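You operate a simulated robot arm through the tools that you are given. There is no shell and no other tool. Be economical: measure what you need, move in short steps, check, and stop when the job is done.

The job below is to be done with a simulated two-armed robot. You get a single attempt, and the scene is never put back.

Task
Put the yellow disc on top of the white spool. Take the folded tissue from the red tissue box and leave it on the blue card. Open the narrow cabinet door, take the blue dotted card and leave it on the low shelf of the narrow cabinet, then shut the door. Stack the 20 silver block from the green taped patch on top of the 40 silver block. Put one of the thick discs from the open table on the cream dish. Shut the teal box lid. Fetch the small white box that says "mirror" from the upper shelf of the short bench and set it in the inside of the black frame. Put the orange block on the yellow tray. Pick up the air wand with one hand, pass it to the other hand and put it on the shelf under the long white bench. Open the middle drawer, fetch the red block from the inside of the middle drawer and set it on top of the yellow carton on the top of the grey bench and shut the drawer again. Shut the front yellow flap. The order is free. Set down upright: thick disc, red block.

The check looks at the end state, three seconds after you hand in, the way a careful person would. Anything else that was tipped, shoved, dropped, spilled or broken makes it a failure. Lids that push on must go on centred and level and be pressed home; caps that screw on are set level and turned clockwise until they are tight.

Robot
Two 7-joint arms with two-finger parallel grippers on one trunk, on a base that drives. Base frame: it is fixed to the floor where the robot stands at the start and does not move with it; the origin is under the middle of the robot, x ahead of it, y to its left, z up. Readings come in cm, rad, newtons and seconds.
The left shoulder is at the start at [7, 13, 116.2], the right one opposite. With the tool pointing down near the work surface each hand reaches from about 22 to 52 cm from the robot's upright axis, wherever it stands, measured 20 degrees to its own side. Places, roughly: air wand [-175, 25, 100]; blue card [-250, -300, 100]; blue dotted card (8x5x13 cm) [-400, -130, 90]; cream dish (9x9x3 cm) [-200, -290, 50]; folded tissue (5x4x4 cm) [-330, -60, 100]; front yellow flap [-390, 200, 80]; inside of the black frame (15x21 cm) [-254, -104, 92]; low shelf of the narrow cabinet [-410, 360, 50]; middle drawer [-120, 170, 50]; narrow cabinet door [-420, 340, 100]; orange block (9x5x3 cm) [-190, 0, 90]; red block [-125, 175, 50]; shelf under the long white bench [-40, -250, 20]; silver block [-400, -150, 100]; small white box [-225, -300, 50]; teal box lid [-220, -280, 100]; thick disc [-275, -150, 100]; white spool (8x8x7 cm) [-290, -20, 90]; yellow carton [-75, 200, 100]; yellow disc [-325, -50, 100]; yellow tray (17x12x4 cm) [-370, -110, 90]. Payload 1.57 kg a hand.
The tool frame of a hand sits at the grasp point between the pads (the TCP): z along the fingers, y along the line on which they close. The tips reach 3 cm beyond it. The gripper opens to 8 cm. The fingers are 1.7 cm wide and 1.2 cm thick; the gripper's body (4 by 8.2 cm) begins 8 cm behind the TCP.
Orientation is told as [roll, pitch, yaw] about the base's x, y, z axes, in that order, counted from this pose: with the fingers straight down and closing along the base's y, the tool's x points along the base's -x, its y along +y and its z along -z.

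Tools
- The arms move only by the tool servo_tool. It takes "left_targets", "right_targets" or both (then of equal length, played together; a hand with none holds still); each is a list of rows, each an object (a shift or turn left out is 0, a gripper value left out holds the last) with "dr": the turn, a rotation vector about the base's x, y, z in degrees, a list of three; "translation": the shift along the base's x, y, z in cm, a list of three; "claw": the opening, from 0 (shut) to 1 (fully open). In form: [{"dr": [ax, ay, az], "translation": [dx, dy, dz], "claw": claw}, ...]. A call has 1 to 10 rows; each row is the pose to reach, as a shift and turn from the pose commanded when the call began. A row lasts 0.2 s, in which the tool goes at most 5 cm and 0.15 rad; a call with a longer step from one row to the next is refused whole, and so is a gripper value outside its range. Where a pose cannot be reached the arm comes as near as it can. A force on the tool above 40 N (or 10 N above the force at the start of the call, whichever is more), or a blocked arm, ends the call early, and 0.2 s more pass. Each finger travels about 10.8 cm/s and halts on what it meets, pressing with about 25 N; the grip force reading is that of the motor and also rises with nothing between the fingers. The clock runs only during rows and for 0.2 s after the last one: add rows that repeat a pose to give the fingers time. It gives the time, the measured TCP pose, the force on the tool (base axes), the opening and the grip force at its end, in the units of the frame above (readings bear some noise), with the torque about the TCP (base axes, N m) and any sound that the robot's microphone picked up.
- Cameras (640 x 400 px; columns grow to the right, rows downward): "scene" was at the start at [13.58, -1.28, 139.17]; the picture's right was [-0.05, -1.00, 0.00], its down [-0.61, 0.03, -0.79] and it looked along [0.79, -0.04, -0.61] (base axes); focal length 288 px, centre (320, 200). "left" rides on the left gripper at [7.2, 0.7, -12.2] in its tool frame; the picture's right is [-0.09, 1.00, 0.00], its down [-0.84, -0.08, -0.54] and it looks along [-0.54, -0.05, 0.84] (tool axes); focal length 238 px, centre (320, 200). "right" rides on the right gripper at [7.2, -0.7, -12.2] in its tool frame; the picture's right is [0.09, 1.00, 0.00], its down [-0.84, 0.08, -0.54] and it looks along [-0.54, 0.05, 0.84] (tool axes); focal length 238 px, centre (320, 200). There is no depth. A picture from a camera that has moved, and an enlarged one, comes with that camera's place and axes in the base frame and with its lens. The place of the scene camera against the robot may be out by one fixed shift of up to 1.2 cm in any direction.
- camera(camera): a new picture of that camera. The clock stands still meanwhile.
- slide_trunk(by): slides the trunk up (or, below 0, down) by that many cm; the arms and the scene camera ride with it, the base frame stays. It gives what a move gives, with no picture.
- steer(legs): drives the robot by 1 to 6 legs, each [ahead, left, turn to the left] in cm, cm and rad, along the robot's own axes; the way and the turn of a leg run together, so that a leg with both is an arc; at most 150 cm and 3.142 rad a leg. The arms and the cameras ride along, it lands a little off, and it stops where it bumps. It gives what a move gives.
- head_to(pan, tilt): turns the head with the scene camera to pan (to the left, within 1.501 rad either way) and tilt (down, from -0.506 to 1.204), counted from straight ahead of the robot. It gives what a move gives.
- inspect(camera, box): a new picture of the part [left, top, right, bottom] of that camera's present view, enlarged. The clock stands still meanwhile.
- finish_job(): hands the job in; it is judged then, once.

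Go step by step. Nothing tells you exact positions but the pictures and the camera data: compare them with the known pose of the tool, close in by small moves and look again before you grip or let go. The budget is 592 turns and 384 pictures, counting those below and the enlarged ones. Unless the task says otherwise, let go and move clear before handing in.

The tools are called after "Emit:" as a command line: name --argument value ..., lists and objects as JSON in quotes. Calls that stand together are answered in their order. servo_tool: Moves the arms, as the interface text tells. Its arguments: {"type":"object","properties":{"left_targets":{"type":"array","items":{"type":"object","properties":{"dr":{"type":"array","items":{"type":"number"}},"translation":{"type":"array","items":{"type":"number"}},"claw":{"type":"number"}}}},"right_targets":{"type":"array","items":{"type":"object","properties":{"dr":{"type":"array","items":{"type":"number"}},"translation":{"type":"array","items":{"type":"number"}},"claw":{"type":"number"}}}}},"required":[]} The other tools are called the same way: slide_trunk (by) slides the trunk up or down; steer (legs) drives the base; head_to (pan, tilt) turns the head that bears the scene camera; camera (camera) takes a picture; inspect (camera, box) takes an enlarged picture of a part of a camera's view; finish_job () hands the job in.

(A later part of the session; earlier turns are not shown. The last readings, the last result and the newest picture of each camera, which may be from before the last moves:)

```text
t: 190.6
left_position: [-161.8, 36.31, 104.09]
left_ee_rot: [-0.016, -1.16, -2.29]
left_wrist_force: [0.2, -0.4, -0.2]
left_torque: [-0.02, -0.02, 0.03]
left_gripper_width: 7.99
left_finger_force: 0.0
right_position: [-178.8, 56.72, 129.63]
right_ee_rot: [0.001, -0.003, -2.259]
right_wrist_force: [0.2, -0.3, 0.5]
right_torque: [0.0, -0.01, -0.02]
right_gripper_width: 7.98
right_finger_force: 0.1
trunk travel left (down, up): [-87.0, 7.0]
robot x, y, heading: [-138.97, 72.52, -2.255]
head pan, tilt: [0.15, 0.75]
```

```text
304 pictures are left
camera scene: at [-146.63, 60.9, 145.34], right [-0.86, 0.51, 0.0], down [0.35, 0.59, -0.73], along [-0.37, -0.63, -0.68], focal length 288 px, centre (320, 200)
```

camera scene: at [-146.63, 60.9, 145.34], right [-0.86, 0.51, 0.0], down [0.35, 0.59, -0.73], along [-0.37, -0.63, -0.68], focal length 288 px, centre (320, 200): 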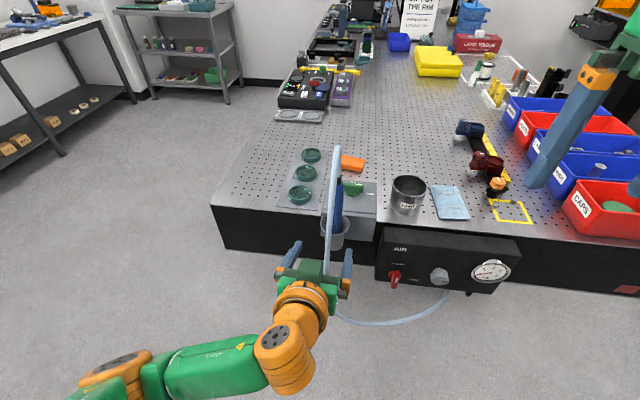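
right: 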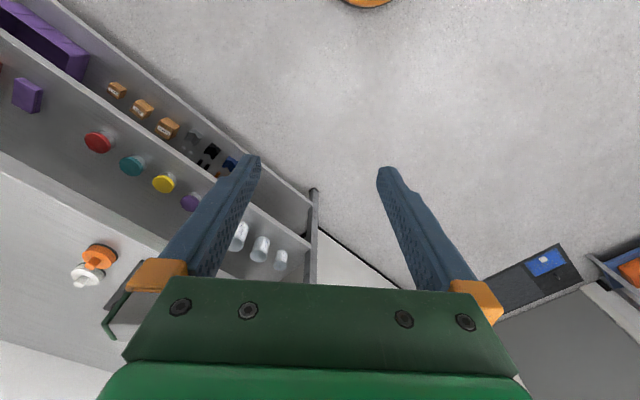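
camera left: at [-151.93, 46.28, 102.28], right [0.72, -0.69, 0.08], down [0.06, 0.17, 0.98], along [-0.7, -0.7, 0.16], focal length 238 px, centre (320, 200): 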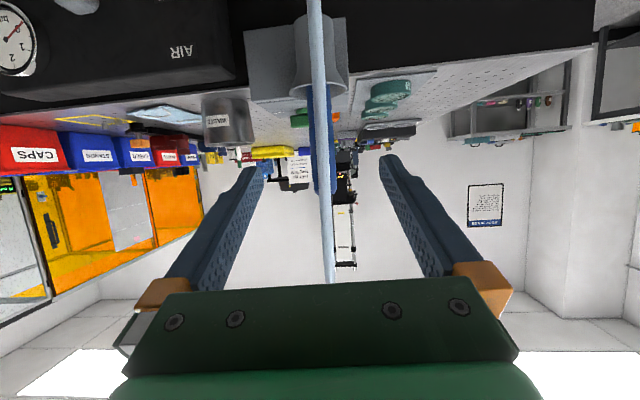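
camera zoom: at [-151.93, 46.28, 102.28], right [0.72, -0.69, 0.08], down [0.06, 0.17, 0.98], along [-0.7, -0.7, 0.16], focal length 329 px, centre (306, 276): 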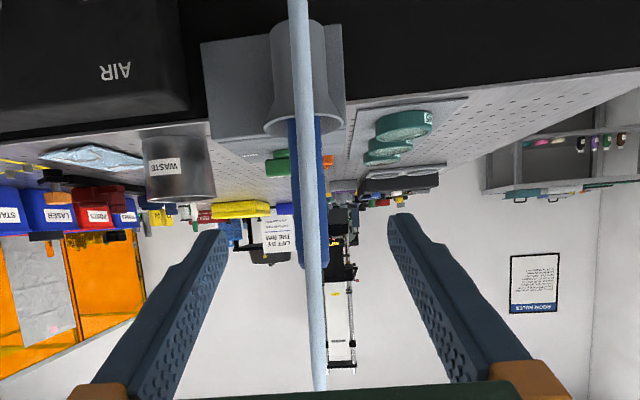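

A step was slightly too long; redo with shorter ones.

Emit:
servo_tool --left_targets '[{"translation": [2.5, 3.1, 0]}, {"translation": [6, 0.3, 0], "dr": [0, 0, -8]}, {"translation": [9.5, -2.6, 0], "dr": [0, 0, -16]}, {"translation": [13, -5.5, 0], "dr": [0, 0, -24]}, {"translation": [11.6, -8.5, 0], "dr": [0, 0, -32]}, {"translation": [9, -10.3, 0], "dr": [0, 0, -40]}, {"translation": [6.1, -11.5, -0.5], "dr": [0, 0, -48]}]'

Emit:
camera --camera "left"

Emit:
camera --camera "scene"

```text
t: 192.2
left_position: [-155.52, 25.3, 101.23]
left_ee_rot: [-0.129, -1.126, -3.027]
left_wrist_force: [-3.4, -7.2, 15.4]
left_torque: [0.19, -1.59, -0.68]
left_gripper_width: 8.02
left_finger_force: 0.0
left hand out of reach, approached as far as the arm can: row 5, 6
right_position: [-178.97, 56.43, 129.64]
right_ee_rot: [0.0, 0.0, -2.26]
right_wrist_force: [-0.4, -1.4, 0.0]
right_torque: [0.05, 0.08, -0.01]
right_gripper_width: 8.0
right_finger_force: 0.0
trunk travel left (down, up): [-87.0, 7.0]
robot x, y, heading: [-139.05, 72.83, -2.251]
head pan, tilt: [0.15, 0.75]
```

```text
303 pictures are left
camera left: at [-141.27, 24.73, 99.94], right [-0.04, -1.0, 0.03], down [0.13, 0.02, 0.99], along [-0.99, 0.04, 0.13], focal length 238 px, centre (320, 200)
```

left: 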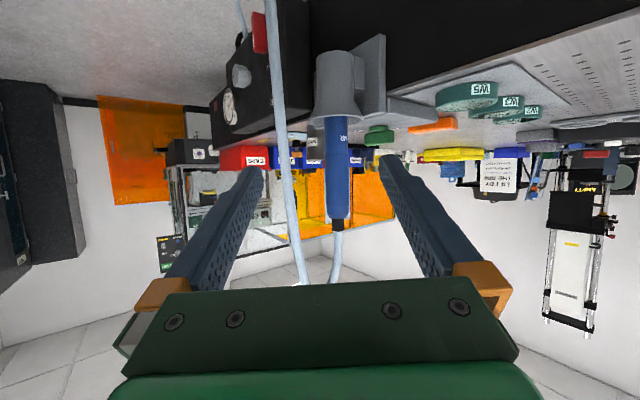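

```text
302 pictures are left
camera scene: at [-146.74, 60.57, 145.32], right [-0.86, 0.51, 0.0], down [0.35, 0.59, -0.73], along [-0.37, -0.63, -0.68], focal length 288 px, centre (320, 200)
```

scene: 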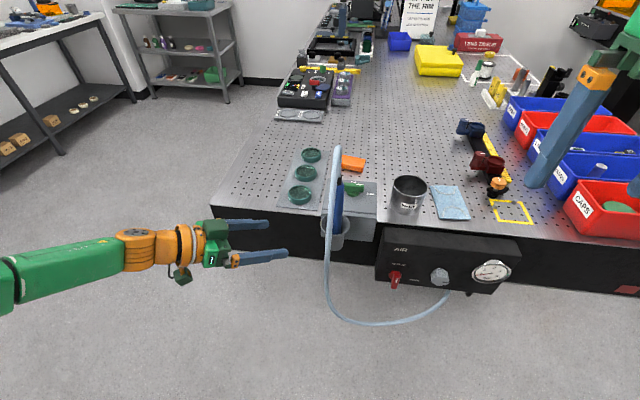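

The wand sits ahead of the hand; the hose runs ~7 cm on the robot's side. I narrow the claw to 0.7 and advance halfway.

Emit:
servo_tool --left_targets '[{"translation": [-1, -0.5, 0.3], "claw": 0.7}, {"translation": [-4, -1.2, 0.3]}, {"translation": [-7, -2, 0.3]}, {"translation": [-9, -2, 0.3]}]'

Emit:
camera --camera "left"

```text
t: 193.2
left_position: [-164.98, 22.76, 103.85]
left_ee_rot: [-0.017, -1.159, -3.127]
left_wrist_force: [-0.2, -0.2, -0.9]
left_torque: [-0.03, 0.03, -0.02]
left_gripper_width: 5.6
left_finger_force: 0.1
right_position: [-178.87, 56.63, 129.6]
right_ee_rot: [0.002, -0.001, -2.259]
right_wrist_force: [-0.3, -0.2, 1.0]
right_torque: [-0.06, 0.01, 0.01]
right_gripper_width: 8.0
right_finger_force: 0.1
trunk travel left (down, up): [-87.0, 7.0]
robot x, y, heading: [-139.16, 72.75, -2.259]
head pan, tilt: [0.15, 0.75]
```

```text
301 pictures are left
camera left: at [-150.8, 22.11, 102.09], right [-0.04, -1.0, 0.08], down [0.16, 0.07, 0.98], along [-0.99, 0.05, 0.16], focal length 238 px, centre (320, 200)
```

left: 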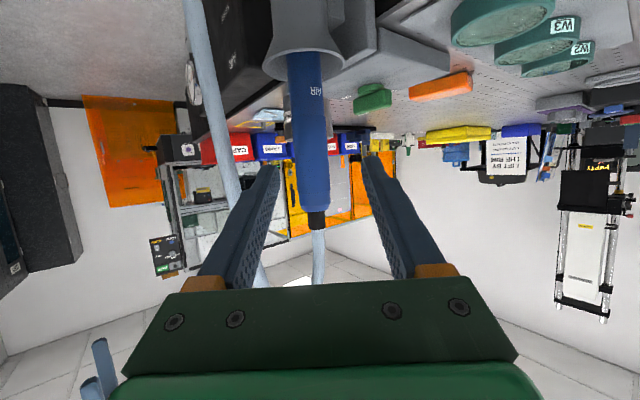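

Clear of the hose. Advance to the wand and grip.

Emit:
servo_tool --left_targets '[{"translation": [-2.5, 0.9, -0.7]}, {"translation": [-5, 1.1, -1.3]}, {"translation": [-7.6, 1.2, -1.3]}]'

Emit:
camera --camera "left"

```text
t: 194.0
left_position: [-172.67, 24.03, 102.42]
left_ee_rot: [-0.017, -1.157, -3.125]
left_wrist_force: [-0.9, 0.3, 0.7]
left_torque: [0.03, 0.01, 0.0]
left_gripper_width: 5.59
left_finger_force: 0.0
right_position: [-179.09, 56.73, 129.62]
right_ee_rot: [0.001, -0.002, -2.259]
right_wrist_force: [-1.0, 0.0, -0.1]
right_torque: [0.0, 0.0, 0.0]
right_gripper_width: 8.01
right_finger_force: 0.1
trunk travel left (down, up): [-87.0, 7.0]
robot x, y, heading: [-139.34, 73.05, -2.256]
head pan, tilt: [0.15, 0.75]
```

```text
300 pictures are left
camera left: at [-158.57, 23.33, 100.72], right [-0.04, -1.0, 0.08], down [0.16, 0.07, 0.98], along [-0.99, 0.05, 0.16], focal length 238 px, centre (320, 200)
```

left: 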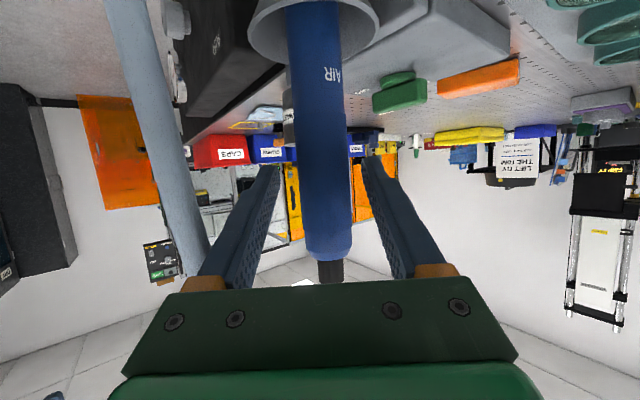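

Wand is between the pads. Close and lift slowly.

Emit:
servo_tool --left_targets '[{"claw": 0.35}, {"claw": 0}, {"claw": 0}, {"claw": 0}]'

Emit:
servo_tool --left_targets '[{"translation": [0, 0, 1.5]}, {"translation": [0, 0, 3]}, {"translation": [0, 0, 5]}, {"translation": [0, 0, 7]}]'

Emit:
camera --camera "scene"

Emit:
camera --camera "left"

```text
t: 195.0
left_position: [-172.62, 23.95, 102.52]
left_ee_rot: [-0.018, -1.158, -3.124]
left_wrist_force: [0.0, 0.6, 1.1]
left_torque: [-0.05, 0.02, -0.04]
left_gripper_width: 2.88
left_finger_force: 24.7
right_position: [-178.86, 56.75, 129.77]
right_ee_rot: [-0.001, -0.001, -2.259]
right_wrist_force: [0.2, 0.3, -0.2]
right_torque: [0.02, 0.03, 0.01]
right_gripper_width: 7.99
right_finger_force: 0.1
trunk travel left (down, up): [-87.0, 7.0]
robot x, y, heading: [-138.89, 73.1, -2.257]
head pan, tilt: [0.15, 0.75]
```

```text
t: 196.0
left_position: [-172.3, 24.05, 109.37]
left_ee_rot: [-0.02, -1.16, -3.122]
left_wrist_force: [1.1, 0.9, -1.6]
left_torque: [0.01, 0.0, -0.03]
left_gripper_width: 2.89
left_finger_force: 24.9
right_position: [-178.77, 56.61, 129.55]
right_ee_rot: [-0.001, -0.002, -2.258]
right_wrist_force: [0.4, 0.2, 0.3]
right_torque: [0.02, 0.02, -0.04]
right_gripper_width: 8.01
right_finger_force: 0.0
trunk travel left (down, up): [-87.0, 7.0]
robot x, y, heading: [-138.97, 72.62, -2.254]
head pan, tilt: [0.15, 0.75]
```

```text
299 pictures are left
camera scene: at [-146.65, 60.85, 145.33], right [-0.86, 0.51, 0.0], down [0.35, 0.59, -0.73], along [-0.37, -0.63, -0.68], focal length 288 px, centre (320, 200)
```

scene: 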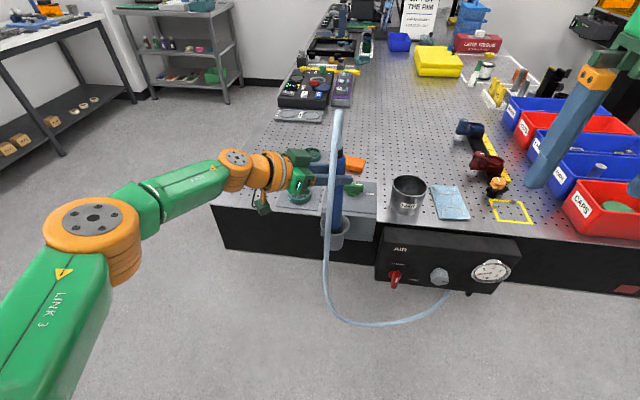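

```text
298 pictures are left
camera left: at [-158.24, 23.31, 107.61], right [-0.04, -1.0, 0.08], down [0.16, 0.07, 0.98], along [-0.99, 0.05, 0.16], focal length 238 px, centre (320, 200)
```

left: 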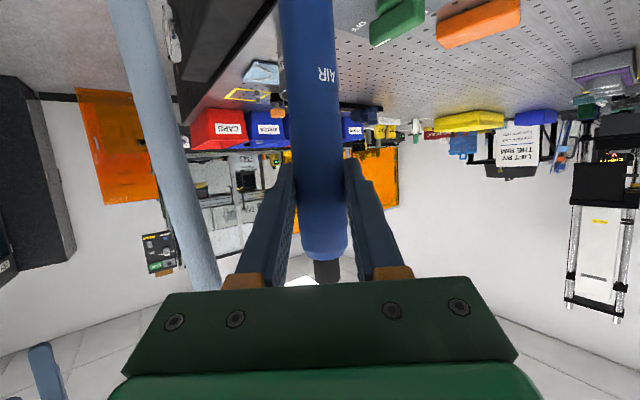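

Wand is coming out with its hose following. Lift further.

Emit:
servo_tool --left_targets '[{"translation": [0, 0, 2.5]}, {"translation": [0, 0, 5]}, {"translation": [0, 0, 7.5]}, {"translation": [0, 0, 10]}]'

Emit:
camera --camera "scene"

```text
t: 197.0
left_position: [-172.39, 24.0, 119.48]
left_ee_rot: [-0.021, -1.16, -3.125]
left_wrist_force: [0.3, -0.2, -0.9]
left_torque: [0.02, -0.01, -0.01]
left_gripper_width: 2.9
left_finger_force: 25.0
right_position: [-178.91, 56.59, 129.61]
right_ee_rot: [0.001, -0.002, -2.258]
right_wrist_force: [0.4, 0.6, -1.1]
right_torque: [0.02, 0.02, -0.01]
right_gripper_width: 7.99
right_finger_force: 0.0
trunk travel left (down, up): [-87.0, 7.0]
robot x, y, heading: [-138.89, 73.13, -2.254]
head pan, tilt: [0.15, 0.75]
```

```text
297 pictures are left
camera scene: at [-146.67, 60.86, 145.33], right [-0.86, 0.51, 0.0], down [0.35, 0.59, -0.73], along [-0.37, -0.63, -0.68], focal length 288 px, centre (320, 200)
```

scene: 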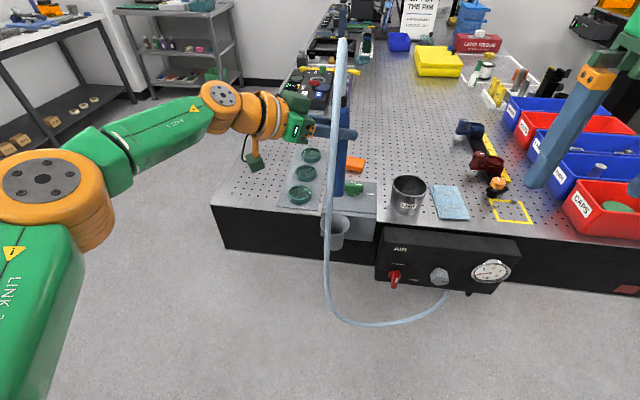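

Wand fully out. Back away from the table 22 cm and see the hose behaviour.

Emit:
steer --legs '[[-22, 0, 0]]'

Emit:
camera --camera "scene"

```text
t: 198.7
left_position: [-158.62, 40.8, 119.24]
left_ee_rot: [-0.028, -1.157, -3.116]
left_wrist_force: [-0.5, -0.3, -0.6]
left_torque: [0.01, 0.03, -0.04]
left_gripper_width: 2.89
left_finger_force: 25.1
right_position: [-165.1, 73.37, 129.52]
right_ee_rot: [0.001, 0.002, -2.258]
right_wrist_force: [0.3, -0.4, 0.1]
right_torque: [0.02, -0.03, -0.03]
right_gripper_width: 8.0
right_finger_force: 0.0
trunk travel left (down, up): [-87.0, 7.0]
robot x, y, heading: [-125.32, 89.75, -2.255]
head pan, tilt: [0.15, 0.75]
```

```text
296 pictures are left
camera scene: at [-132.93, 77.6, 145.28], right [-0.86, 0.51, 0.0], down [0.35, 0.59, -0.73], along [-0.37, -0.63, -0.69], focal length 288 px, centre (320, 200)
```

scene: 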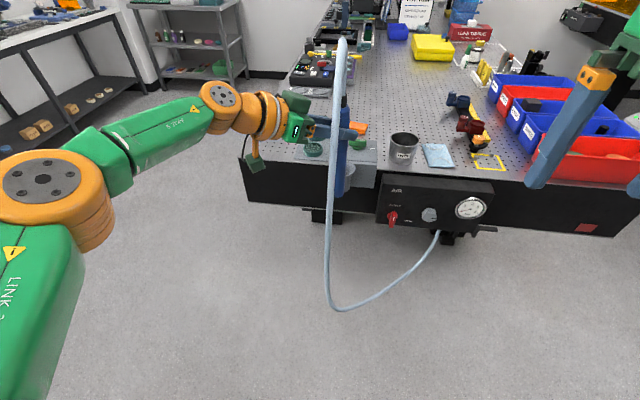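

The hose just follows. Now prepare the handover: bring the wand closer and tilt the right hand forward.

Emit:
servo_tool --left_targets '[{"translation": [1.9, 2.3, 0]}, {"translation": [3.8, 4.6, 0]}, {"translation": [5.7, 7, 0]}, {"translation": [7.6, 9.3, 0]}, {"translation": [7.6, 9.3, 0]}, {"translation": [7.6, 9.3, 0]}, {"translation": [7.6, 9.3, 0]}, {"translation": [7.6, 9.3, 0]}]' --right_targets '[{"dr": [-6.4, 5.2, 0]}, {"dr": [-12.8, 10.4, 0]}, {"dr": [-19.2, 15.6, 0]}, {"dr": [-25.6, 20.8, 0]}, {"dr": [-32, 26, 0]}, {"dr": [-38.4, 31.2, 0]}, {"dr": [-44.8, 36.4, 0]}, {"dr": [-51, 41.6, 0]}]'

Emit:
camera --camera "scene"

```text
t: 200.5
left_position: [-150.71, 50.48, 119.56]
left_ee_rot: [-0.017, -1.159, -3.126]
left_wrist_force: [-0.3, 0.2, -1.4]
left_torque: [-0.01, -0.02, 0.01]
left_gripper_width: 2.88
left_finger_force: 24.5
right_position: [-164.95, 73.98, 129.67]
right_ee_rot: [0.011, -1.155, -2.266]
right_wrist_force: [-0.3, -0.4, 0.0]
right_torque: [0.02, -0.01, 0.0]
right_gripper_width: 7.99
right_finger_force: 0.2
trunk travel left (down, up): [-87.0, 7.0]
robot x, y, heading: [-125.25, 89.91, -2.257]
head pan, tilt: [0.15, 0.75]
```

```text
295 pictures are left
camera scene: at [-132.62, 78.08, 145.34], right [-0.86, 0.51, 0.0], down [0.35, 0.59, -0.73], along [-0.37, -0.63, -0.68], focal length 288 px, centre (320, 200)
```

scene: 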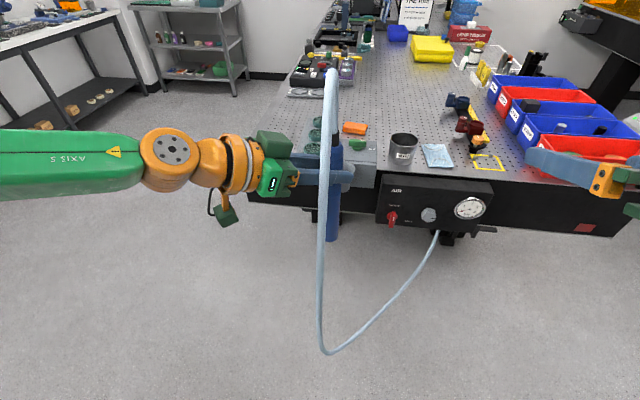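

Bring the right hand down and yaw it to point at the lower part of the wand.

Emit:
servo_tool --right_targets '[{"dr": [0, 0, 8.3], "translation": [0.5, 0.5, -4]}, {"dr": [0, 0, 16.6], "translation": [1.5, 0, -8]}, {"dr": [0, 0, 25], "translation": [3.5, -2, -11.5]}, {"dr": [0, 0, 33.3], "translation": [6, -4, -14.5]}, {"dr": [0, 0, 41.6], "translation": [8.5, -6.5, -17]}, {"dr": [0, 0, 50], "translation": [10.5, -9, -18.5]}]'

Emit:
camera --camera "right"

Emit:
camera --camera "scene"

```text
t: 201.9
left_position: [-150.73, 50.33, 119.51]
left_ee_rot: [-0.023, -1.159, -3.121]
left_wrist_force: [0.0, -0.7, -1.3]
left_torque: [0.0, 0.03, 0.0]
left_gripper_width: 2.89
left_finger_force: 24.3
right_position: [-154.41, 64.73, 111.36]
right_ee_rot: [0.012, -1.148, -1.393]
right_wrist_force: [0.1, -0.1, 0.0]
right_torque: [-0.01, 0.03, 0.01]
right_gripper_width: 8.03
right_finger_force: 0.2
right hand out of reach, approached as far as the arm can: row 1, 2, 3, 4, 5
trunk travel left (down, up): [-87.0, 7.0]
robot x, y, heading: [-124.99, 89.87, -2.259]
head pan, tilt: [0.15, 0.75]
```

```text
294 pictures are left
camera right: at [-157.89, 78.45, 109.73], right [0.97, 0.23, -0.08], down [0.04, 0.16, 0.99], along [0.23, -0.96, 0.15], focal length 238 px, centre (320, 200)
```

right: 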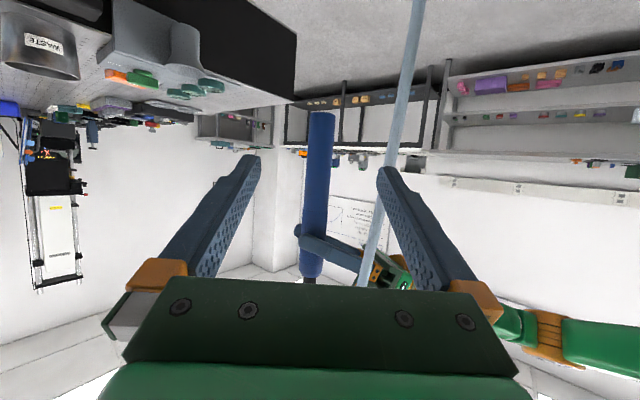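

```text
293 pictures are left
camera scene: at [-132.64, 77.81, 145.31], right [-0.86, 0.51, 0.0], down [0.35, 0.59, -0.73], along [-0.37, -0.63, -0.68], focal length 288 px, centre (320, 200)
```

scene: 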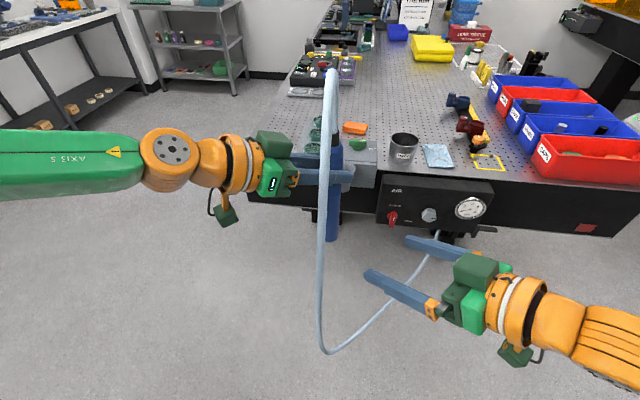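

Aligned with the wand's lower part. Narrow the claw and advance; then grip.

Emit:
servo_tool --right_targets '[{"translation": [0, 0, -0.5], "claw": 0.7}, {"translation": [1, -4, -1]}, {"translation": [2, -8, -1]}, {"translation": [2.9, -11, -1]}]'

Emit:
camera --camera "right"

```text
t: 202.9
left_position: [-150.59, 50.46, 119.49]
left_ee_rot: [-0.018, -1.16, -3.121]
left_wrist_force: [0.2, 0.2, -1.4]
left_torque: [0.04, -0.02, 0.0]
left_gripper_width: 2.88
left_finger_force: 25.6
right_position: [-151.47, 53.69, 110.08]
right_ee_rot: [0.009, -1.149, -1.393]
right_wrist_force: [0.0, -0.5, -0.6]
right_torque: [-0.02, 0.01, 0.02]
right_gripper_width: 5.58
right_finger_force: 0.0
trunk travel left (down, up): [-87.0, 7.0]
robot x, y, heading: [-125.01, 89.88, -2.254]
head pan, tilt: [0.15, 0.75]
```

```text
292 pictures are left
camera right: at [-154.78, 67.42, 108.57], right [0.97, 0.22, -0.08], down [0.04, 0.16, 0.99], along [0.23, -0.96, 0.15], focal length 238 px, centre (320, 200)
```

right: 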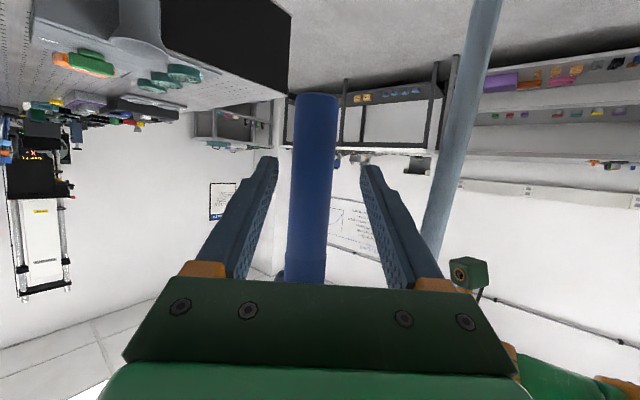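

Emit:
servo_tool --right_targets '[{"translation": [0.3, -2.6, 0]}, {"translation": [0.3, -2.6, 0], "claw": 0.35}, {"translation": [0.3, -2.6, 0], "claw": 0}, {"translation": [0.3, -2.6, 0], "claw": 0}, {"translation": [0.3, -2.6, 0], "claw": 0}]'

Emit:
servo_tool --left_targets '[{"claw": 0.3}, {"claw": 0.5}, {"claw": 0.7}, {"claw": 0.7}]'

Emit:
camera --camera "scene"

```text
t: 204.1
left_position: [-150.77, 50.51, 119.49]
left_ee_rot: [-0.019, -1.158, -3.123]
left_wrist_force: [12.9, 7.2, 3.1]
left_torque: [0.13, -0.61, -0.08]
left_gripper_width: 2.9
left_finger_force: 25.1
right_position: [-151.1, 51.15, 109.99]
right_ee_rot: [0.012, -1.148, -1.394]
right_wrist_force: [-13.4, -5.9, -2.0]
right_torque: [0.47, -0.6, 0.02]
right_gripper_width: 2.91
right_finger_force: 25.3
trunk travel left (down, up): [-87.0, 7.0]
robot x, y, heading: [-125.05, 89.82, -2.256]
head pan, tilt: [0.15, 0.75]
```

```text
t: 205.1
left_position: [-150.71, 50.37, 119.49]
left_ee_rot: [-0.019, -1.159, -3.124]
left_wrist_force: [0.1, -0.2, -0.6]
left_torque: [-0.01, -0.02, -0.02]
left_gripper_width: 5.6
left_finger_force: 0.0
right_position: [-151.01, 51.13, 110.01]
right_ee_rot: [0.011, -1.149, -1.393]
right_wrist_force: [1.5, -0.7, 0.6]
right_torque: [-0.04, 0.15, 0.0]
right_gripper_width: 2.84
right_finger_force: 25.2
trunk travel left (down, up): [-87.0, 7.0]
robot x, y, heading: [-125.34, 90.07, -2.258]
head pan, tilt: [0.15, 0.75]
```

```text
291 pictures are left
camera scene: at [-132.61, 78.0, 145.33], right [-0.86, 0.51, 0.0], down [0.35, 0.59, -0.73], along [-0.37, -0.63, -0.68], focal length 288 px, centre (320, 200)
```

scene: 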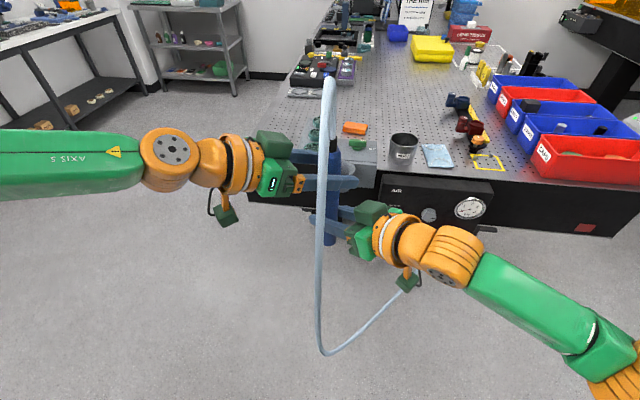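

Right hand holds the wand. Retract the left hand and return it to pointing down.

Emit:
servo_tool --left_targets '[{"translation": [4, 0, 0.5]}, {"translation": [8, 0, 1]}, {"translation": [12, 0, 1.5]}, {"translation": [14, -1, 1.5], "dr": [0, 0, 8]}, {"translation": [14, -1, 1.5], "dr": [0, 0, 16]}, {"translation": [14, -1, 1.5], "dr": [0, 0, 24]}, {"translation": [14, -1, 1.5], "dr": [0, 0, 32]}, {"translation": [14, -1, 1.5], "dr": [0, 0, 40]}, {"translation": [14, -1, 1.5], "dr": [0, 0, 48]}]'

Emit:
servo_tool --left_targets '[{"dr": [6.4, -5.2, 0]}, {"dr": [12.8, -10.4, 0]}, {"dr": [19.2, -15.6, 0]}, {"dr": [25.6, -20.8, 0]}, {"dr": [32, -26, 0]}, {"dr": [38.4, -31.2, 0]}, {"dr": [44.8, -36.4, 0]}, {"dr": [51, -41.6, 0]}]'

Emit:
camera --camera "scene"

```text
t: 207.1
left_position: [-139.4, 47.51, 123.66]
left_ee_rot: [0.047, -1.189, -2.359]
left_wrist_force: [-1.1, 0.7, -7.0]
left_torque: [-0.37, 0.36, 0.17]
left_gripper_width: 5.61
left_finger_force: 0.0
left hand out of reach, approached as far as the arm can: row 4, 5, 6, 7, 8, 9
right_position: [-151.62, 51.37, 109.89]
right_ee_rot: [0.02, -1.15, -1.403]
right_wrist_force: [-0.1, 0.4, 0.0]
right_torque: [-0.02, 0.0, -0.02]
right_gripper_width: 2.9
right_finger_force: 24.7
trunk travel left (down, up): [-87.0, 7.0]
robot x, y, heading: [-124.78, 89.82, -2.255]
head pan, tilt: [0.15, 0.75]
```

```text
t: 208.9
left_position: [-135.92, 48.0, 121.59]
left_ee_rot: [-0.048, -0.01, -2.267]
left_wrist_force: [-0.4, -0.1, -0.6]
left_torque: [-0.01, 0.02, -0.02]
left_gripper_width: 5.62
left_finger_force: 0.1
left hand out of reach, approached as far as the arm can: row 7, 8
right_position: [-151.05, 51.06, 110.11]
right_ee_rot: [0.009, -1.151, -1.391]
right_wrist_force: [-0.7, -0.6, -0.5]
right_torque: [-0.01, 0.0, -0.03]
right_gripper_width: 2.91
right_finger_force: 25.8
trunk travel left (down, up): [-87.0, 7.0]
robot x, y, heading: [-124.96, 90.2, -2.258]
head pan, tilt: [0.15, 0.75]
```

```text
290 pictures are left
camera scene: at [-132.5, 78.0, 145.34], right [-0.86, 0.51, 0.0], down [0.35, 0.59, -0.73], along [-0.37, -0.63, -0.68], focal length 288 px, centre (320, 200)
```

scene: 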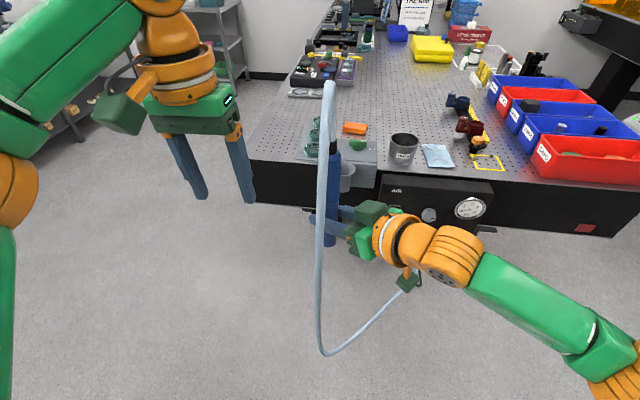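

Now drive toward the long white bench, first part, checking the hose.

Emit:
steer --legs '[[10, 80, 0]]'

Emit:
camera --camera "scene"

```text
t: 213.2
left_position: [-80.26, -10.06, 121.61]
left_ee_rot: [-0.047, -0.013, -2.262]
left_wrist_force: [-0.2, -0.1, 1.2]
left_torque: [-0.01, -0.01, -0.03]
left_gripper_width: 5.59
left_finger_force: 0.1
right_position: [-95.14, -7.06, 110.04]
right_ee_rot: [0.012, -1.149, -1.39]
right_wrist_force: [0.0, 0.8, -0.1]
right_torque: [0.0, -0.01, 0.02]
right_gripper_width: 2.9
right_finger_force: 24.6
trunk travel left (down, up): [-87.0, 7.0]
robot x, y, heading: [-69.5, 31.34, -2.25]
head pan, tilt: [0.15, 0.75]
```

```text
289 pictures are left
camera scene: at [-76.93, 19.96, 145.33], right [-0.86, 0.51, 0.0], down [0.35, 0.59, -0.73], along [-0.37, -0.63, -0.68], focal length 288 px, centre (320, 200)
```

scene: 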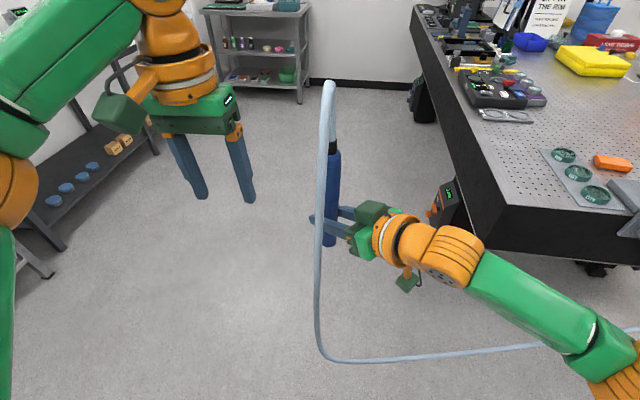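

The hose trails freely. Turn to face the white bench and slide along it.

Emit:
steer --legs '[[0, 0, 1.59], [78, 0, 0], [0, -100, 0], [0, -80, 0]]'

Emit:
head_to --pan 0 --tilt 0.6

Emit:
camera --camera "scene"

```text
t: 230.1
left_position: [-70.34, -169.56, 121.48]
left_ee_rot: [-0.048, -0.013, -0.628]
left_wrist_force: [0.2, 0.8, -0.6]
left_torque: [-0.02, -0.03, -0.01]
left_gripper_width: 5.61
left_finger_force: 0.1
right_position: [-72.56, -184.62, 110.11]
right_ee_rot: [0.011, -1.147, 0.249]
right_wrist_force: [0.3, 0.9, -0.3]
right_torque: [0.02, 0.02, 0.0]
right_gripper_width: 2.89
right_finger_force: 24.5
trunk travel left (down, up): [-87.0, 7.0]
robot x, y, heading: [-112.89, -161.45, -0.611]
head pan, tilt: [0.15, 0.75]
```

```text
t: 230.8
left_position: [-70.51, -169.5, 121.46]
left_ee_rot: [-0.048, -0.012, -0.626]
left_wrist_force: [0.3, -0.5, -0.3]
left_torque: [-0.01, 0.01, 0.0]
left_gripper_width: 5.61
left_finger_force: 0.0
right_position: [-72.46, -184.74, 109.96]
right_ee_rot: [0.01, -1.151, 0.249]
right_wrist_force: [-0.4, 0.0, 0.3]
right_torque: [0.04, 0.02, 0.02]
right_gripper_width: 2.87
right_finger_force: 25.3
trunk travel left (down, up): [-87.0, 7.0]
robot x, y, heading: [-112.85, -161.2, -0.619]
head pan, tilt: [0.0, 0.6]
```

```text
288 pictures are left
camera scene: at [-101.78, -170.37, 146.61], right [-0.58, -0.82, 0.0], down [-0.46, 0.33, -0.82], along [0.67, -0.47, -0.57], focal length 288 px, centre (320, 200)
```

scene: 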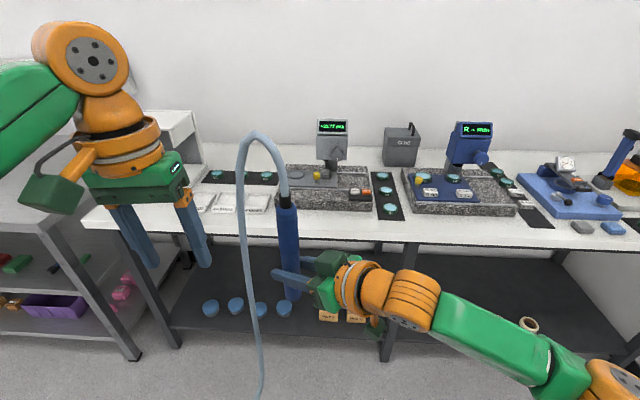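

The shelf's right-hand section looks empty. I move right, and turn the right hand so the wand lies level.

Emit:
steer --legs '[[0, -54, -0.04]]'

Emit:
servo_tool --right_targets '[{"dr": [0, 0, -8.3], "translation": [-1.4, -1.9, 0]}, {"dr": [0, 0, -16.6], "translation": [-2.8, -3.8, 0]}, {"dr": [0, 0, -25], "translation": [-4.2, -5.7, 0]}, {"dr": [0, 0, -33.3], "translation": [-5.6, -7.6, 0]}, {"dr": [0, 0, -41.6], "translation": [-7, -9.5, 0]}, {"dr": [0, 0, -50], "translation": [-8.1, -11.4, 0]}]'

Emit:
servo_tool --right_targets '[{"dr": [4.8, 6.7, 0]}, {"dr": [9.6, 13.4, 0]}, {"dr": [14.4, 20.1, 0]}, {"dr": [19.2, 26.8, 0]}, {"dr": [24, 33.5, 0]}, {"dr": [28.8, 40.2, 0]}, {"dr": [33.6, 46.9, 0]}, {"dr": [38.4, 53.7, 0]}]'

Emit:
camera --camera "scene"

```text
t: 233.9
left_position: [-102.71, -214.37, 121.48]
left_ee_rot: [-0.051, -0.011, -0.669]
left_wrist_force: [0.8, -0.5, -0.6]
left_torque: [-0.02, 0.01, 0.02]
left_gripper_width: 5.61
left_finger_force: 0.1
right_position: [-105.31, -229.54, 109.94]
right_ee_rot: [0.008, -1.15, 0.205]
right_wrist_force: [-0.5, 0.5, -0.3]
right_torque: [-0.05, 0.03, -0.01]
right_gripper_width: 2.92
right_finger_force: 24.8
trunk travel left (down, up): [-87.0, 7.0]
robot x, y, heading: [-144.93, -204.61, -0.662]
head pan, tilt: [0.0, 0.6]
```

```text
t: 235.3
left_position: [-102.79, -214.55, 121.58]
left_ee_rot: [-0.048, -0.013, -0.669]
left_wrist_force: [0.9, 0.6, 0.5]
left_torque: [0.0, -0.01, 0.0]
left_gripper_width: 5.59
left_finger_force: 0.0
right_position: [-113.55, -240.96, 109.96]
right_ee_rot: [0.01, -1.151, -0.671]
right_wrist_force: [0.3, 0.1, 0.1]
right_torque: [0.01, 0.02, 0.0]
right_gripper_width: 2.89
right_finger_force: 25.6
trunk travel left (down, up): [-87.0, 7.0]
robot x, y, heading: [-145.44, -204.64, -0.66]
head pan, tilt: [0.0, 0.6]
```

```text
t: 237.1
left_position: [-102.75, -214.47, 121.43]
left_ee_rot: [-0.049, -0.013, -0.668]
left_wrist_force: [1.0, -0.3, -0.4]
left_torque: [0.03, 0.05, 0.0]
left_gripper_width: 5.61
left_finger_force: 0.0
right_position: [-113.41, -240.92, 109.97]
right_ee_rot: [-0.032, 0.0, -0.637]
right_wrist_force: [1.0, -0.7, 0.1]
right_torque: [0.05, 0.02, 0.0]
right_gripper_width: 2.9
right_finger_force: 25.2
trunk travel left (down, up): [-87.0, 7.0]
robot x, y, heading: [-144.88, -204.79, -0.656]
head pan, tilt: [0.0, 0.6]
```

```text
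287 pictures are left
camera scene: at [-133.92, -213.97, 146.61], right [-0.61, -0.79, 0.0], down [-0.45, 0.35, -0.82], along [0.65, -0.5, -0.57], focal length 288 px, centre (320, 200)
```

scene: 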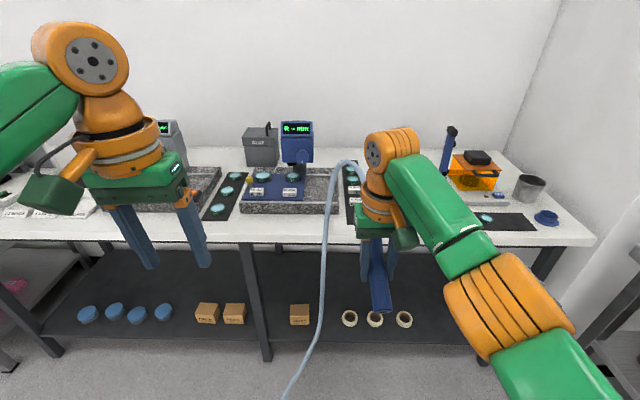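

The wand still slopes ~24°. I'll tilt the hand further back to make it level, shift left 7 cm and lower the trunk.

Emit:
servo_tool --right_targets '[{"dr": [4.9, 6.3, 0]}, {"dr": [9.8, 12.6, 0]}, {"dr": [14.7, 19, 0]}]'

Emit:
steer --legs '[[0, 8, 0]]'

Emit:
slide_trunk --by -40

Emit:
slide_trunk --by -30

Emit:
camera --camera "scene"

Emit:
camera --camera "right"

```text
t: 237.9
left_position: [-102.56, -214.4, 121.52]
left_ee_rot: [-0.049, -0.013, -0.668]
left_wrist_force: [0.1, 0.2, 0.2]
left_torque: [-0.07, -0.03, -0.02]
left_gripper_width: 5.6
left_finger_force: 0.1
right_position: [-117.87, -234.76, 108.0]
right_ee_rot: [-0.029, 0.374, -0.642]
right_wrist_force: [0.1, 0.2, 0.1]
right_torque: [-0.01, 0.04, 0.0]
right_gripper_width: 2.88
right_finger_force: 25.4
right hand out of reach, approached as far as the arm can: row 1, 2, 3
trunk travel left (down, up): [-87.0, 7.0]
robot x, y, heading: [-145.14, -204.94, -0.655]
head pan, tilt: [0.0, 0.6]
```

```text
t: 239.0
left_position: [-98.28, -208.87, 121.7]
left_ee_rot: [-0.041, -0.012, -0.67]
left_wrist_force: [0.4, -0.7, -0.2]
left_torque: [0.06, -0.03, -0.01]
left_gripper_width: 5.61
left_finger_force: 0.0
right_position: [-113.67, -229.15, 107.81]
right_ee_rot: [-0.019, 0.374, -0.641]
right_wrist_force: [-0.5, -0.3, -0.2]
right_torque: [0.08, 0.05, 0.03]
right_gripper_width: 2.91
right_finger_force: 25.1
trunk travel left (down, up): [-87.0, 7.0]
robot x, y, heading: [-140.1, -198.25, -0.654]
head pan, tilt: [0.0, 0.6]
```

```text
t: 242.8
left_position: [-97.94, -208.26, 81.66]
left_ee_rot: [-0.05, -0.011, -0.669]
left_wrist_force: [0.1, -0.4, 0.0]
left_torque: [-0.01, -0.01, 0.02]
left_gripper_width: 5.6
left_finger_force: 0.0
right_position: [-113.13, -228.67, 67.88]
right_ee_rot: [-0.027, 0.374, -0.644]
right_wrist_force: [-0.1, 0.6, 0.1]
right_torque: [0.0, 0.03, 0.0]
right_gripper_width: 2.89
right_finger_force: 25.2
trunk travel left (down, up): [-47.0, 47.0]
robot x, y, heading: [-140.1, -198.51, -0.659]
head pan, tilt: [0.0, 0.6]
```

```text
t: 245.8
left_position: [-97.87, -208.15, 51.6]
left_ee_rot: [-0.048, -0.013, -0.67]
left_wrist_force: [-0.6, 0.3, 0.1]
left_torque: [-0.03, 0.01, -0.01]
left_gripper_width: 5.58
left_finger_force: 0.1
right_position: [-113.17, -228.66, 37.9]
right_ee_rot: [-0.028, 0.376, -0.644]
right_wrist_force: [0.1, -0.7, 0.3]
right_torque: [0.05, 0.04, 0.0]
right_gripper_width: 2.89
right_finger_force: 24.7
trunk travel left (down, up): [-17.0, 77.0]
robot x, y, heading: [-139.83, -198.07, -0.659]
head pan, tilt: [0.0, 0.6]
```

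```text
286 pictures are left
camera scene: at [-129.15, -207.65, 76.62], right [-0.61, -0.79, 0.0], down [-0.45, 0.35, -0.82], along [0.65, -0.5, -0.57], focal length 288 px, centre (320, 200)
```

scene: 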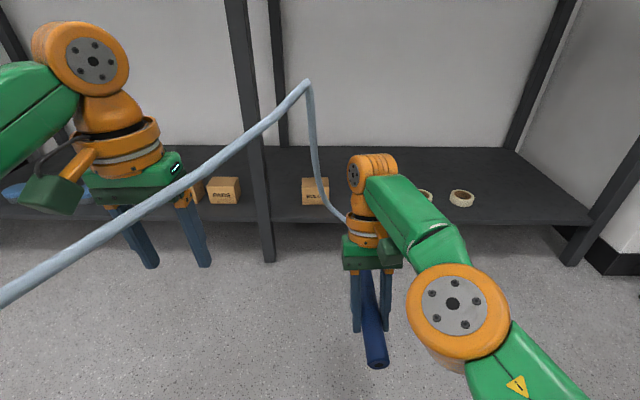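

```text
285 pictures are left
camera right: at [-115.3, -227.43, 51.92], right [0.52, 0.85, 0.01], down [0.84, -0.51, 0.2], along [0.17, -0.1, -0.98], focal length 238 px, centre (320, 200)
```

right: 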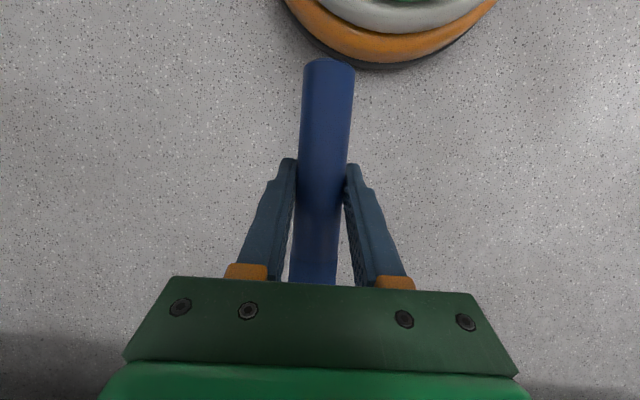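

Shelf top is at z≈17, front edge ~88 cm ahead. I retract the left hand (a leg is in its way), align, and drive in with the wand above the shelf.

Emit:
servo_tool --left_targets '[{"translation": [-3, 2.3, 0]}, {"translation": [-6, 4.6, 0]}, {"translation": [-9, 7, 0]}, {"translation": [-12, 9.2, 0]}]' --right_targets '[{"translation": [0.4, -0.8, 0]}, {"translation": [1.5, -2.6, 0]}, {"translation": [3, -4.8, 0]}, {"translation": [4, -6.5, 0]}]'

Emit:
steer --legs '[[28, -3, 0]]'

Emit:
camera --camera "scene"

Emit:
camera --camera "right"

```text
t: 246.8
left_position: [-110.21, -198.87, 51.56]
left_ee_rot: [-0.05, -0.014, -0.67]
left_wrist_force: [-0.2, 0.3, 0.5]
left_torque: [0.0, -0.03, 0.02]
left_gripper_width: 5.57
left_finger_force: 0.1
right_position: [-113.51, -229.95, 37.77]
right_ee_rot: [-0.025, 0.372, -0.644]
right_wrist_force: [0.0, -0.6, 0.2]
right_torque: [0.03, 0.03, -0.01]
right_gripper_width: 2.88
right_finger_force: 24.8
right hand out of reach, approached as far as the arm can: row 1, 2, 3, 4
trunk travel left (down, up): [-17.0, 77.0]
robot x, y, heading: [-140.18, -198.07, -0.659]
head pan, tilt: [0.0, 0.6]
```

```text
t: 248.8
left_position: [-89.62, -218.52, 51.51]
left_ee_rot: [-0.048, -0.012, -0.672]
left_wrist_force: [-0.3, 0.8, 0.1]
left_torque: [0.0, -0.03, 0.0]
left_gripper_width: 5.58
left_finger_force: 0.0
right_position: [-93.57, -249.47, 37.78]
right_ee_rot: [-0.029, 0.373, -0.647]
right_wrist_force: [0.4, 0.4, 0.0]
right_torque: [-0.01, 0.01, 0.06]
right_gripper_width: 2.9
right_finger_force: 25.4
trunk travel left (down, up): [-17.0, 77.0]
robot x, y, heading: [-119.72, -217.52, -0.654]
head pan, tilt: [0.0, 0.6]
```

```text
284 pictures are left
camera scene: at [-109.01, -227.13, 76.62], right [-0.61, -0.79, 0.0], down [-0.45, 0.35, -0.82], along [0.65, -0.51, -0.57], focal length 288 px, centre (320, 200)
```

scene: 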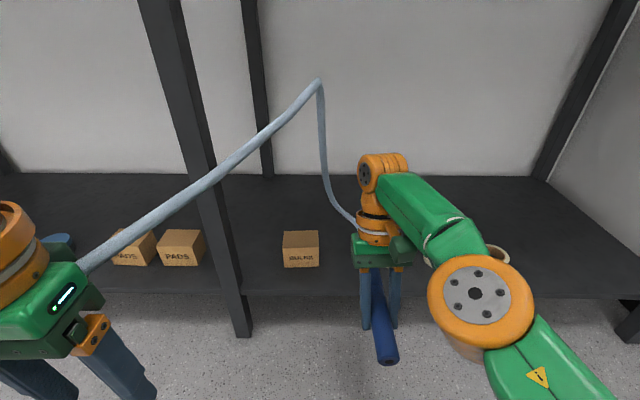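

```text
283 pictures are left
camera right: at [-95.77, -248.39, 51.8], right [0.52, 0.85, 0.01], down [0.83, -0.51, 0.2], along [0.17, -0.1, -0.98], focal length 238 px, centre (320, 200)
```

right: 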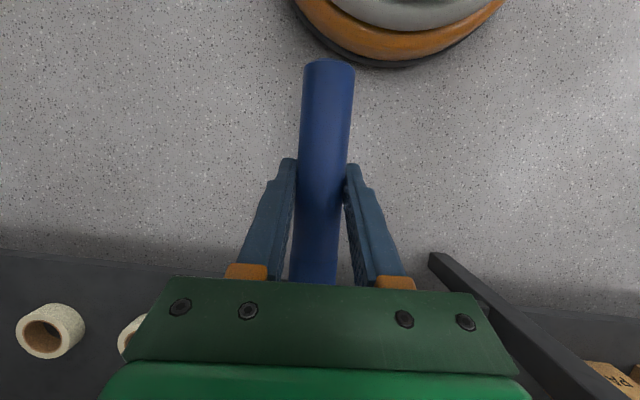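

Aligned with the gap between the box and the rings. Lower 12, drive in 25 cm, and check.

Emit:
slide_trunk --by -12

Emit:
steer --legs '[[24, 0, 0]]'

Emit:
camera --camera "scene"

Emit:
camera --camera "right"

```text
t: 250.3
left_position: [-89.82, -218.49, 39.58]
left_ee_rot: [-0.049, -0.016, -0.672]
left_wrist_force: [0.4, 0.3, -0.1]
left_torque: [0.0, 0.02, 0.01]
left_gripper_width: 5.6
left_finger_force: 0.0
right_position: [-93.58, -249.62, 25.8]
right_ee_rot: [-0.029, 0.375, -0.646]
right_wrist_force: [-0.2, -0.2, 0.0]
right_torque: [-0.02, 0.01, -0.01]
right_gripper_width: 2.9
right_finger_force: 24.9
trunk travel left (down, up): [-5.0, 89.0]
robot x, y, heading: [-119.85, -217.82, -0.663]
head pan, tilt: [0.0, 0.6]
```

```text
t: 252.1
left_position: [-70.46, -233.73, 39.64]
left_ee_rot: [-0.05, -0.014, -0.676]
left_wrist_force: [-0.1, 0.0, 0.4]
left_torque: [0.02, -0.03, 0.04]
left_gripper_width: 5.61
left_finger_force: 0.1
right_position: [-74.36, -264.59, 25.86]
right_ee_rot: [-0.028, 0.375, -0.649]
right_wrist_force: [-0.5, 0.5, 0.7]
right_torque: [0.0, 0.03, 0.01]
right_gripper_width: 2.9
right_finger_force: 25.1
trunk travel left (down, up): [-5.0, 89.0]
robot x, y, heading: [-100.83, -232.72, -0.667]
head pan, tilt: [0.0, 0.6]
```

```text
282 pictures are left
camera scene: at [-89.65, -242.28, 64.62], right [-0.62, -0.79, 0.0], down [-0.45, 0.35, -0.82], along [0.65, -0.51, -0.57], focal length 288 px, centre (320, 200)
```

scene: 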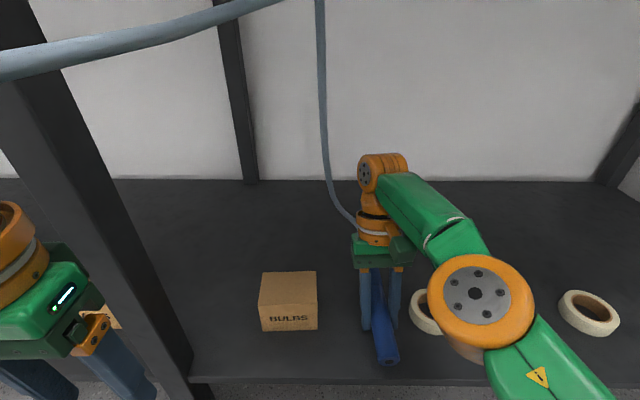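

```text
281 pictures are left
camera right: at [-76.46, -263.57, 39.81], right [0.53, 0.85, 0.01], down [0.83, -0.52, 0.2], along [0.17, -0.1, -0.98], focal length 238 px, centre (320, 200)
```

right: 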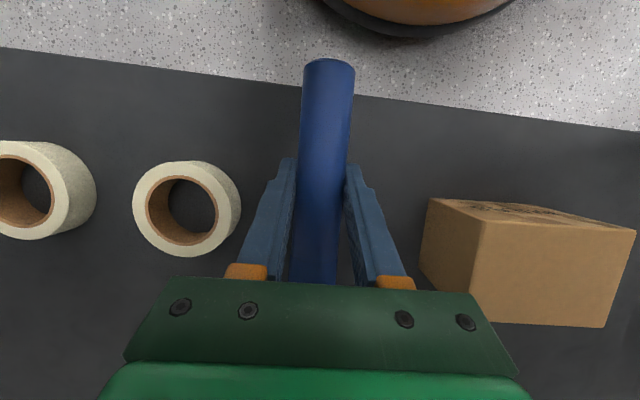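

The wand is over the shelf between a roll and the box. Advance 4 cm, lower with the trunk.

Emit:
steer --legs '[[4, 0, 0]]'

Emit:
slide_trunk --by -4

Emit:
camera --camera "right"

Emit:
camera --camera "scene"

```text
t: 252.9
left_position: [-67.21, -236.32, 39.57]
left_ee_rot: [-0.049, -0.013, -0.675]
left_wrist_force: [-0.2, -0.1, -0.5]
left_torque: [-0.04, 0.03, 0.01]
left_gripper_width: 5.62
left_finger_force: 0.0
right_position: [-71.13, -267.35, 25.89]
right_ee_rot: [-0.029, 0.373, -0.648]
right_wrist_force: [0.4, -0.2, 0.8]
right_torque: [0.04, 0.05, 0.02]
right_gripper_width: 2.89
right_finger_force: 24.7
trunk travel left (down, up): [-5.0, 89.0]
robot x, y, heading: [-97.1, -235.27, -0.666]
head pan, tilt: [0.0, 0.6]
```

```text
t: 253.6
left_position: [-67.25, -236.14, 36.35]
left_ee_rot: [-0.047, -0.017, -0.675]
left_wrist_force: [-0.7, -0.2, 1.3]
left_torque: [-0.03, -0.03, 0.02]
left_gripper_width: 5.59
left_finger_force: 0.1
right_position: [-71.19, -267.27, 23.05]
right_ee_rot: [-0.024, 0.368, -0.647]
right_wrist_force: [-0.7, -0.2, 18.8]
right_torque: [0.32, -0.1, -0.06]
right_gripper_width: 2.88
right_finger_force: 24.8
trunk travel left (down, up): [-1.8, 92.2]
robot x, y, heading: [-97.47, -235.44, -0.664]
head pan, tilt: [0.0, 0.6]
stopped: the force on the tool passed its limit at 53 N (the readings are from after the stop); the commanded pose is now the measured one
```

```text
280 pictures are left
camera right: at [-73.37, -266.04, 37.1], right [0.53, 0.85, 0.01], down [0.83, -0.52, 0.2], along [0.18, -0.1, -0.98], focal length 238 px, centre (320, 200)
```

right: 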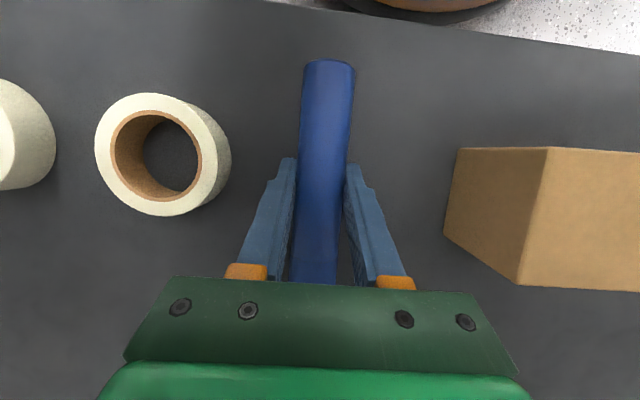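

```text
279 pictures are left
camera scene: at [-86.58, -244.65, 61.47], right [-0.62, -0.79, 0.0], down [-0.44, 0.35, -0.83], along [0.65, -0.51, -0.56], focal length 288 px, centre (320, 200)
```

scene: 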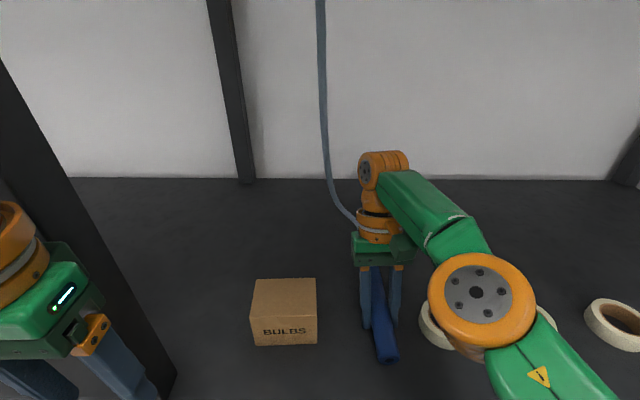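

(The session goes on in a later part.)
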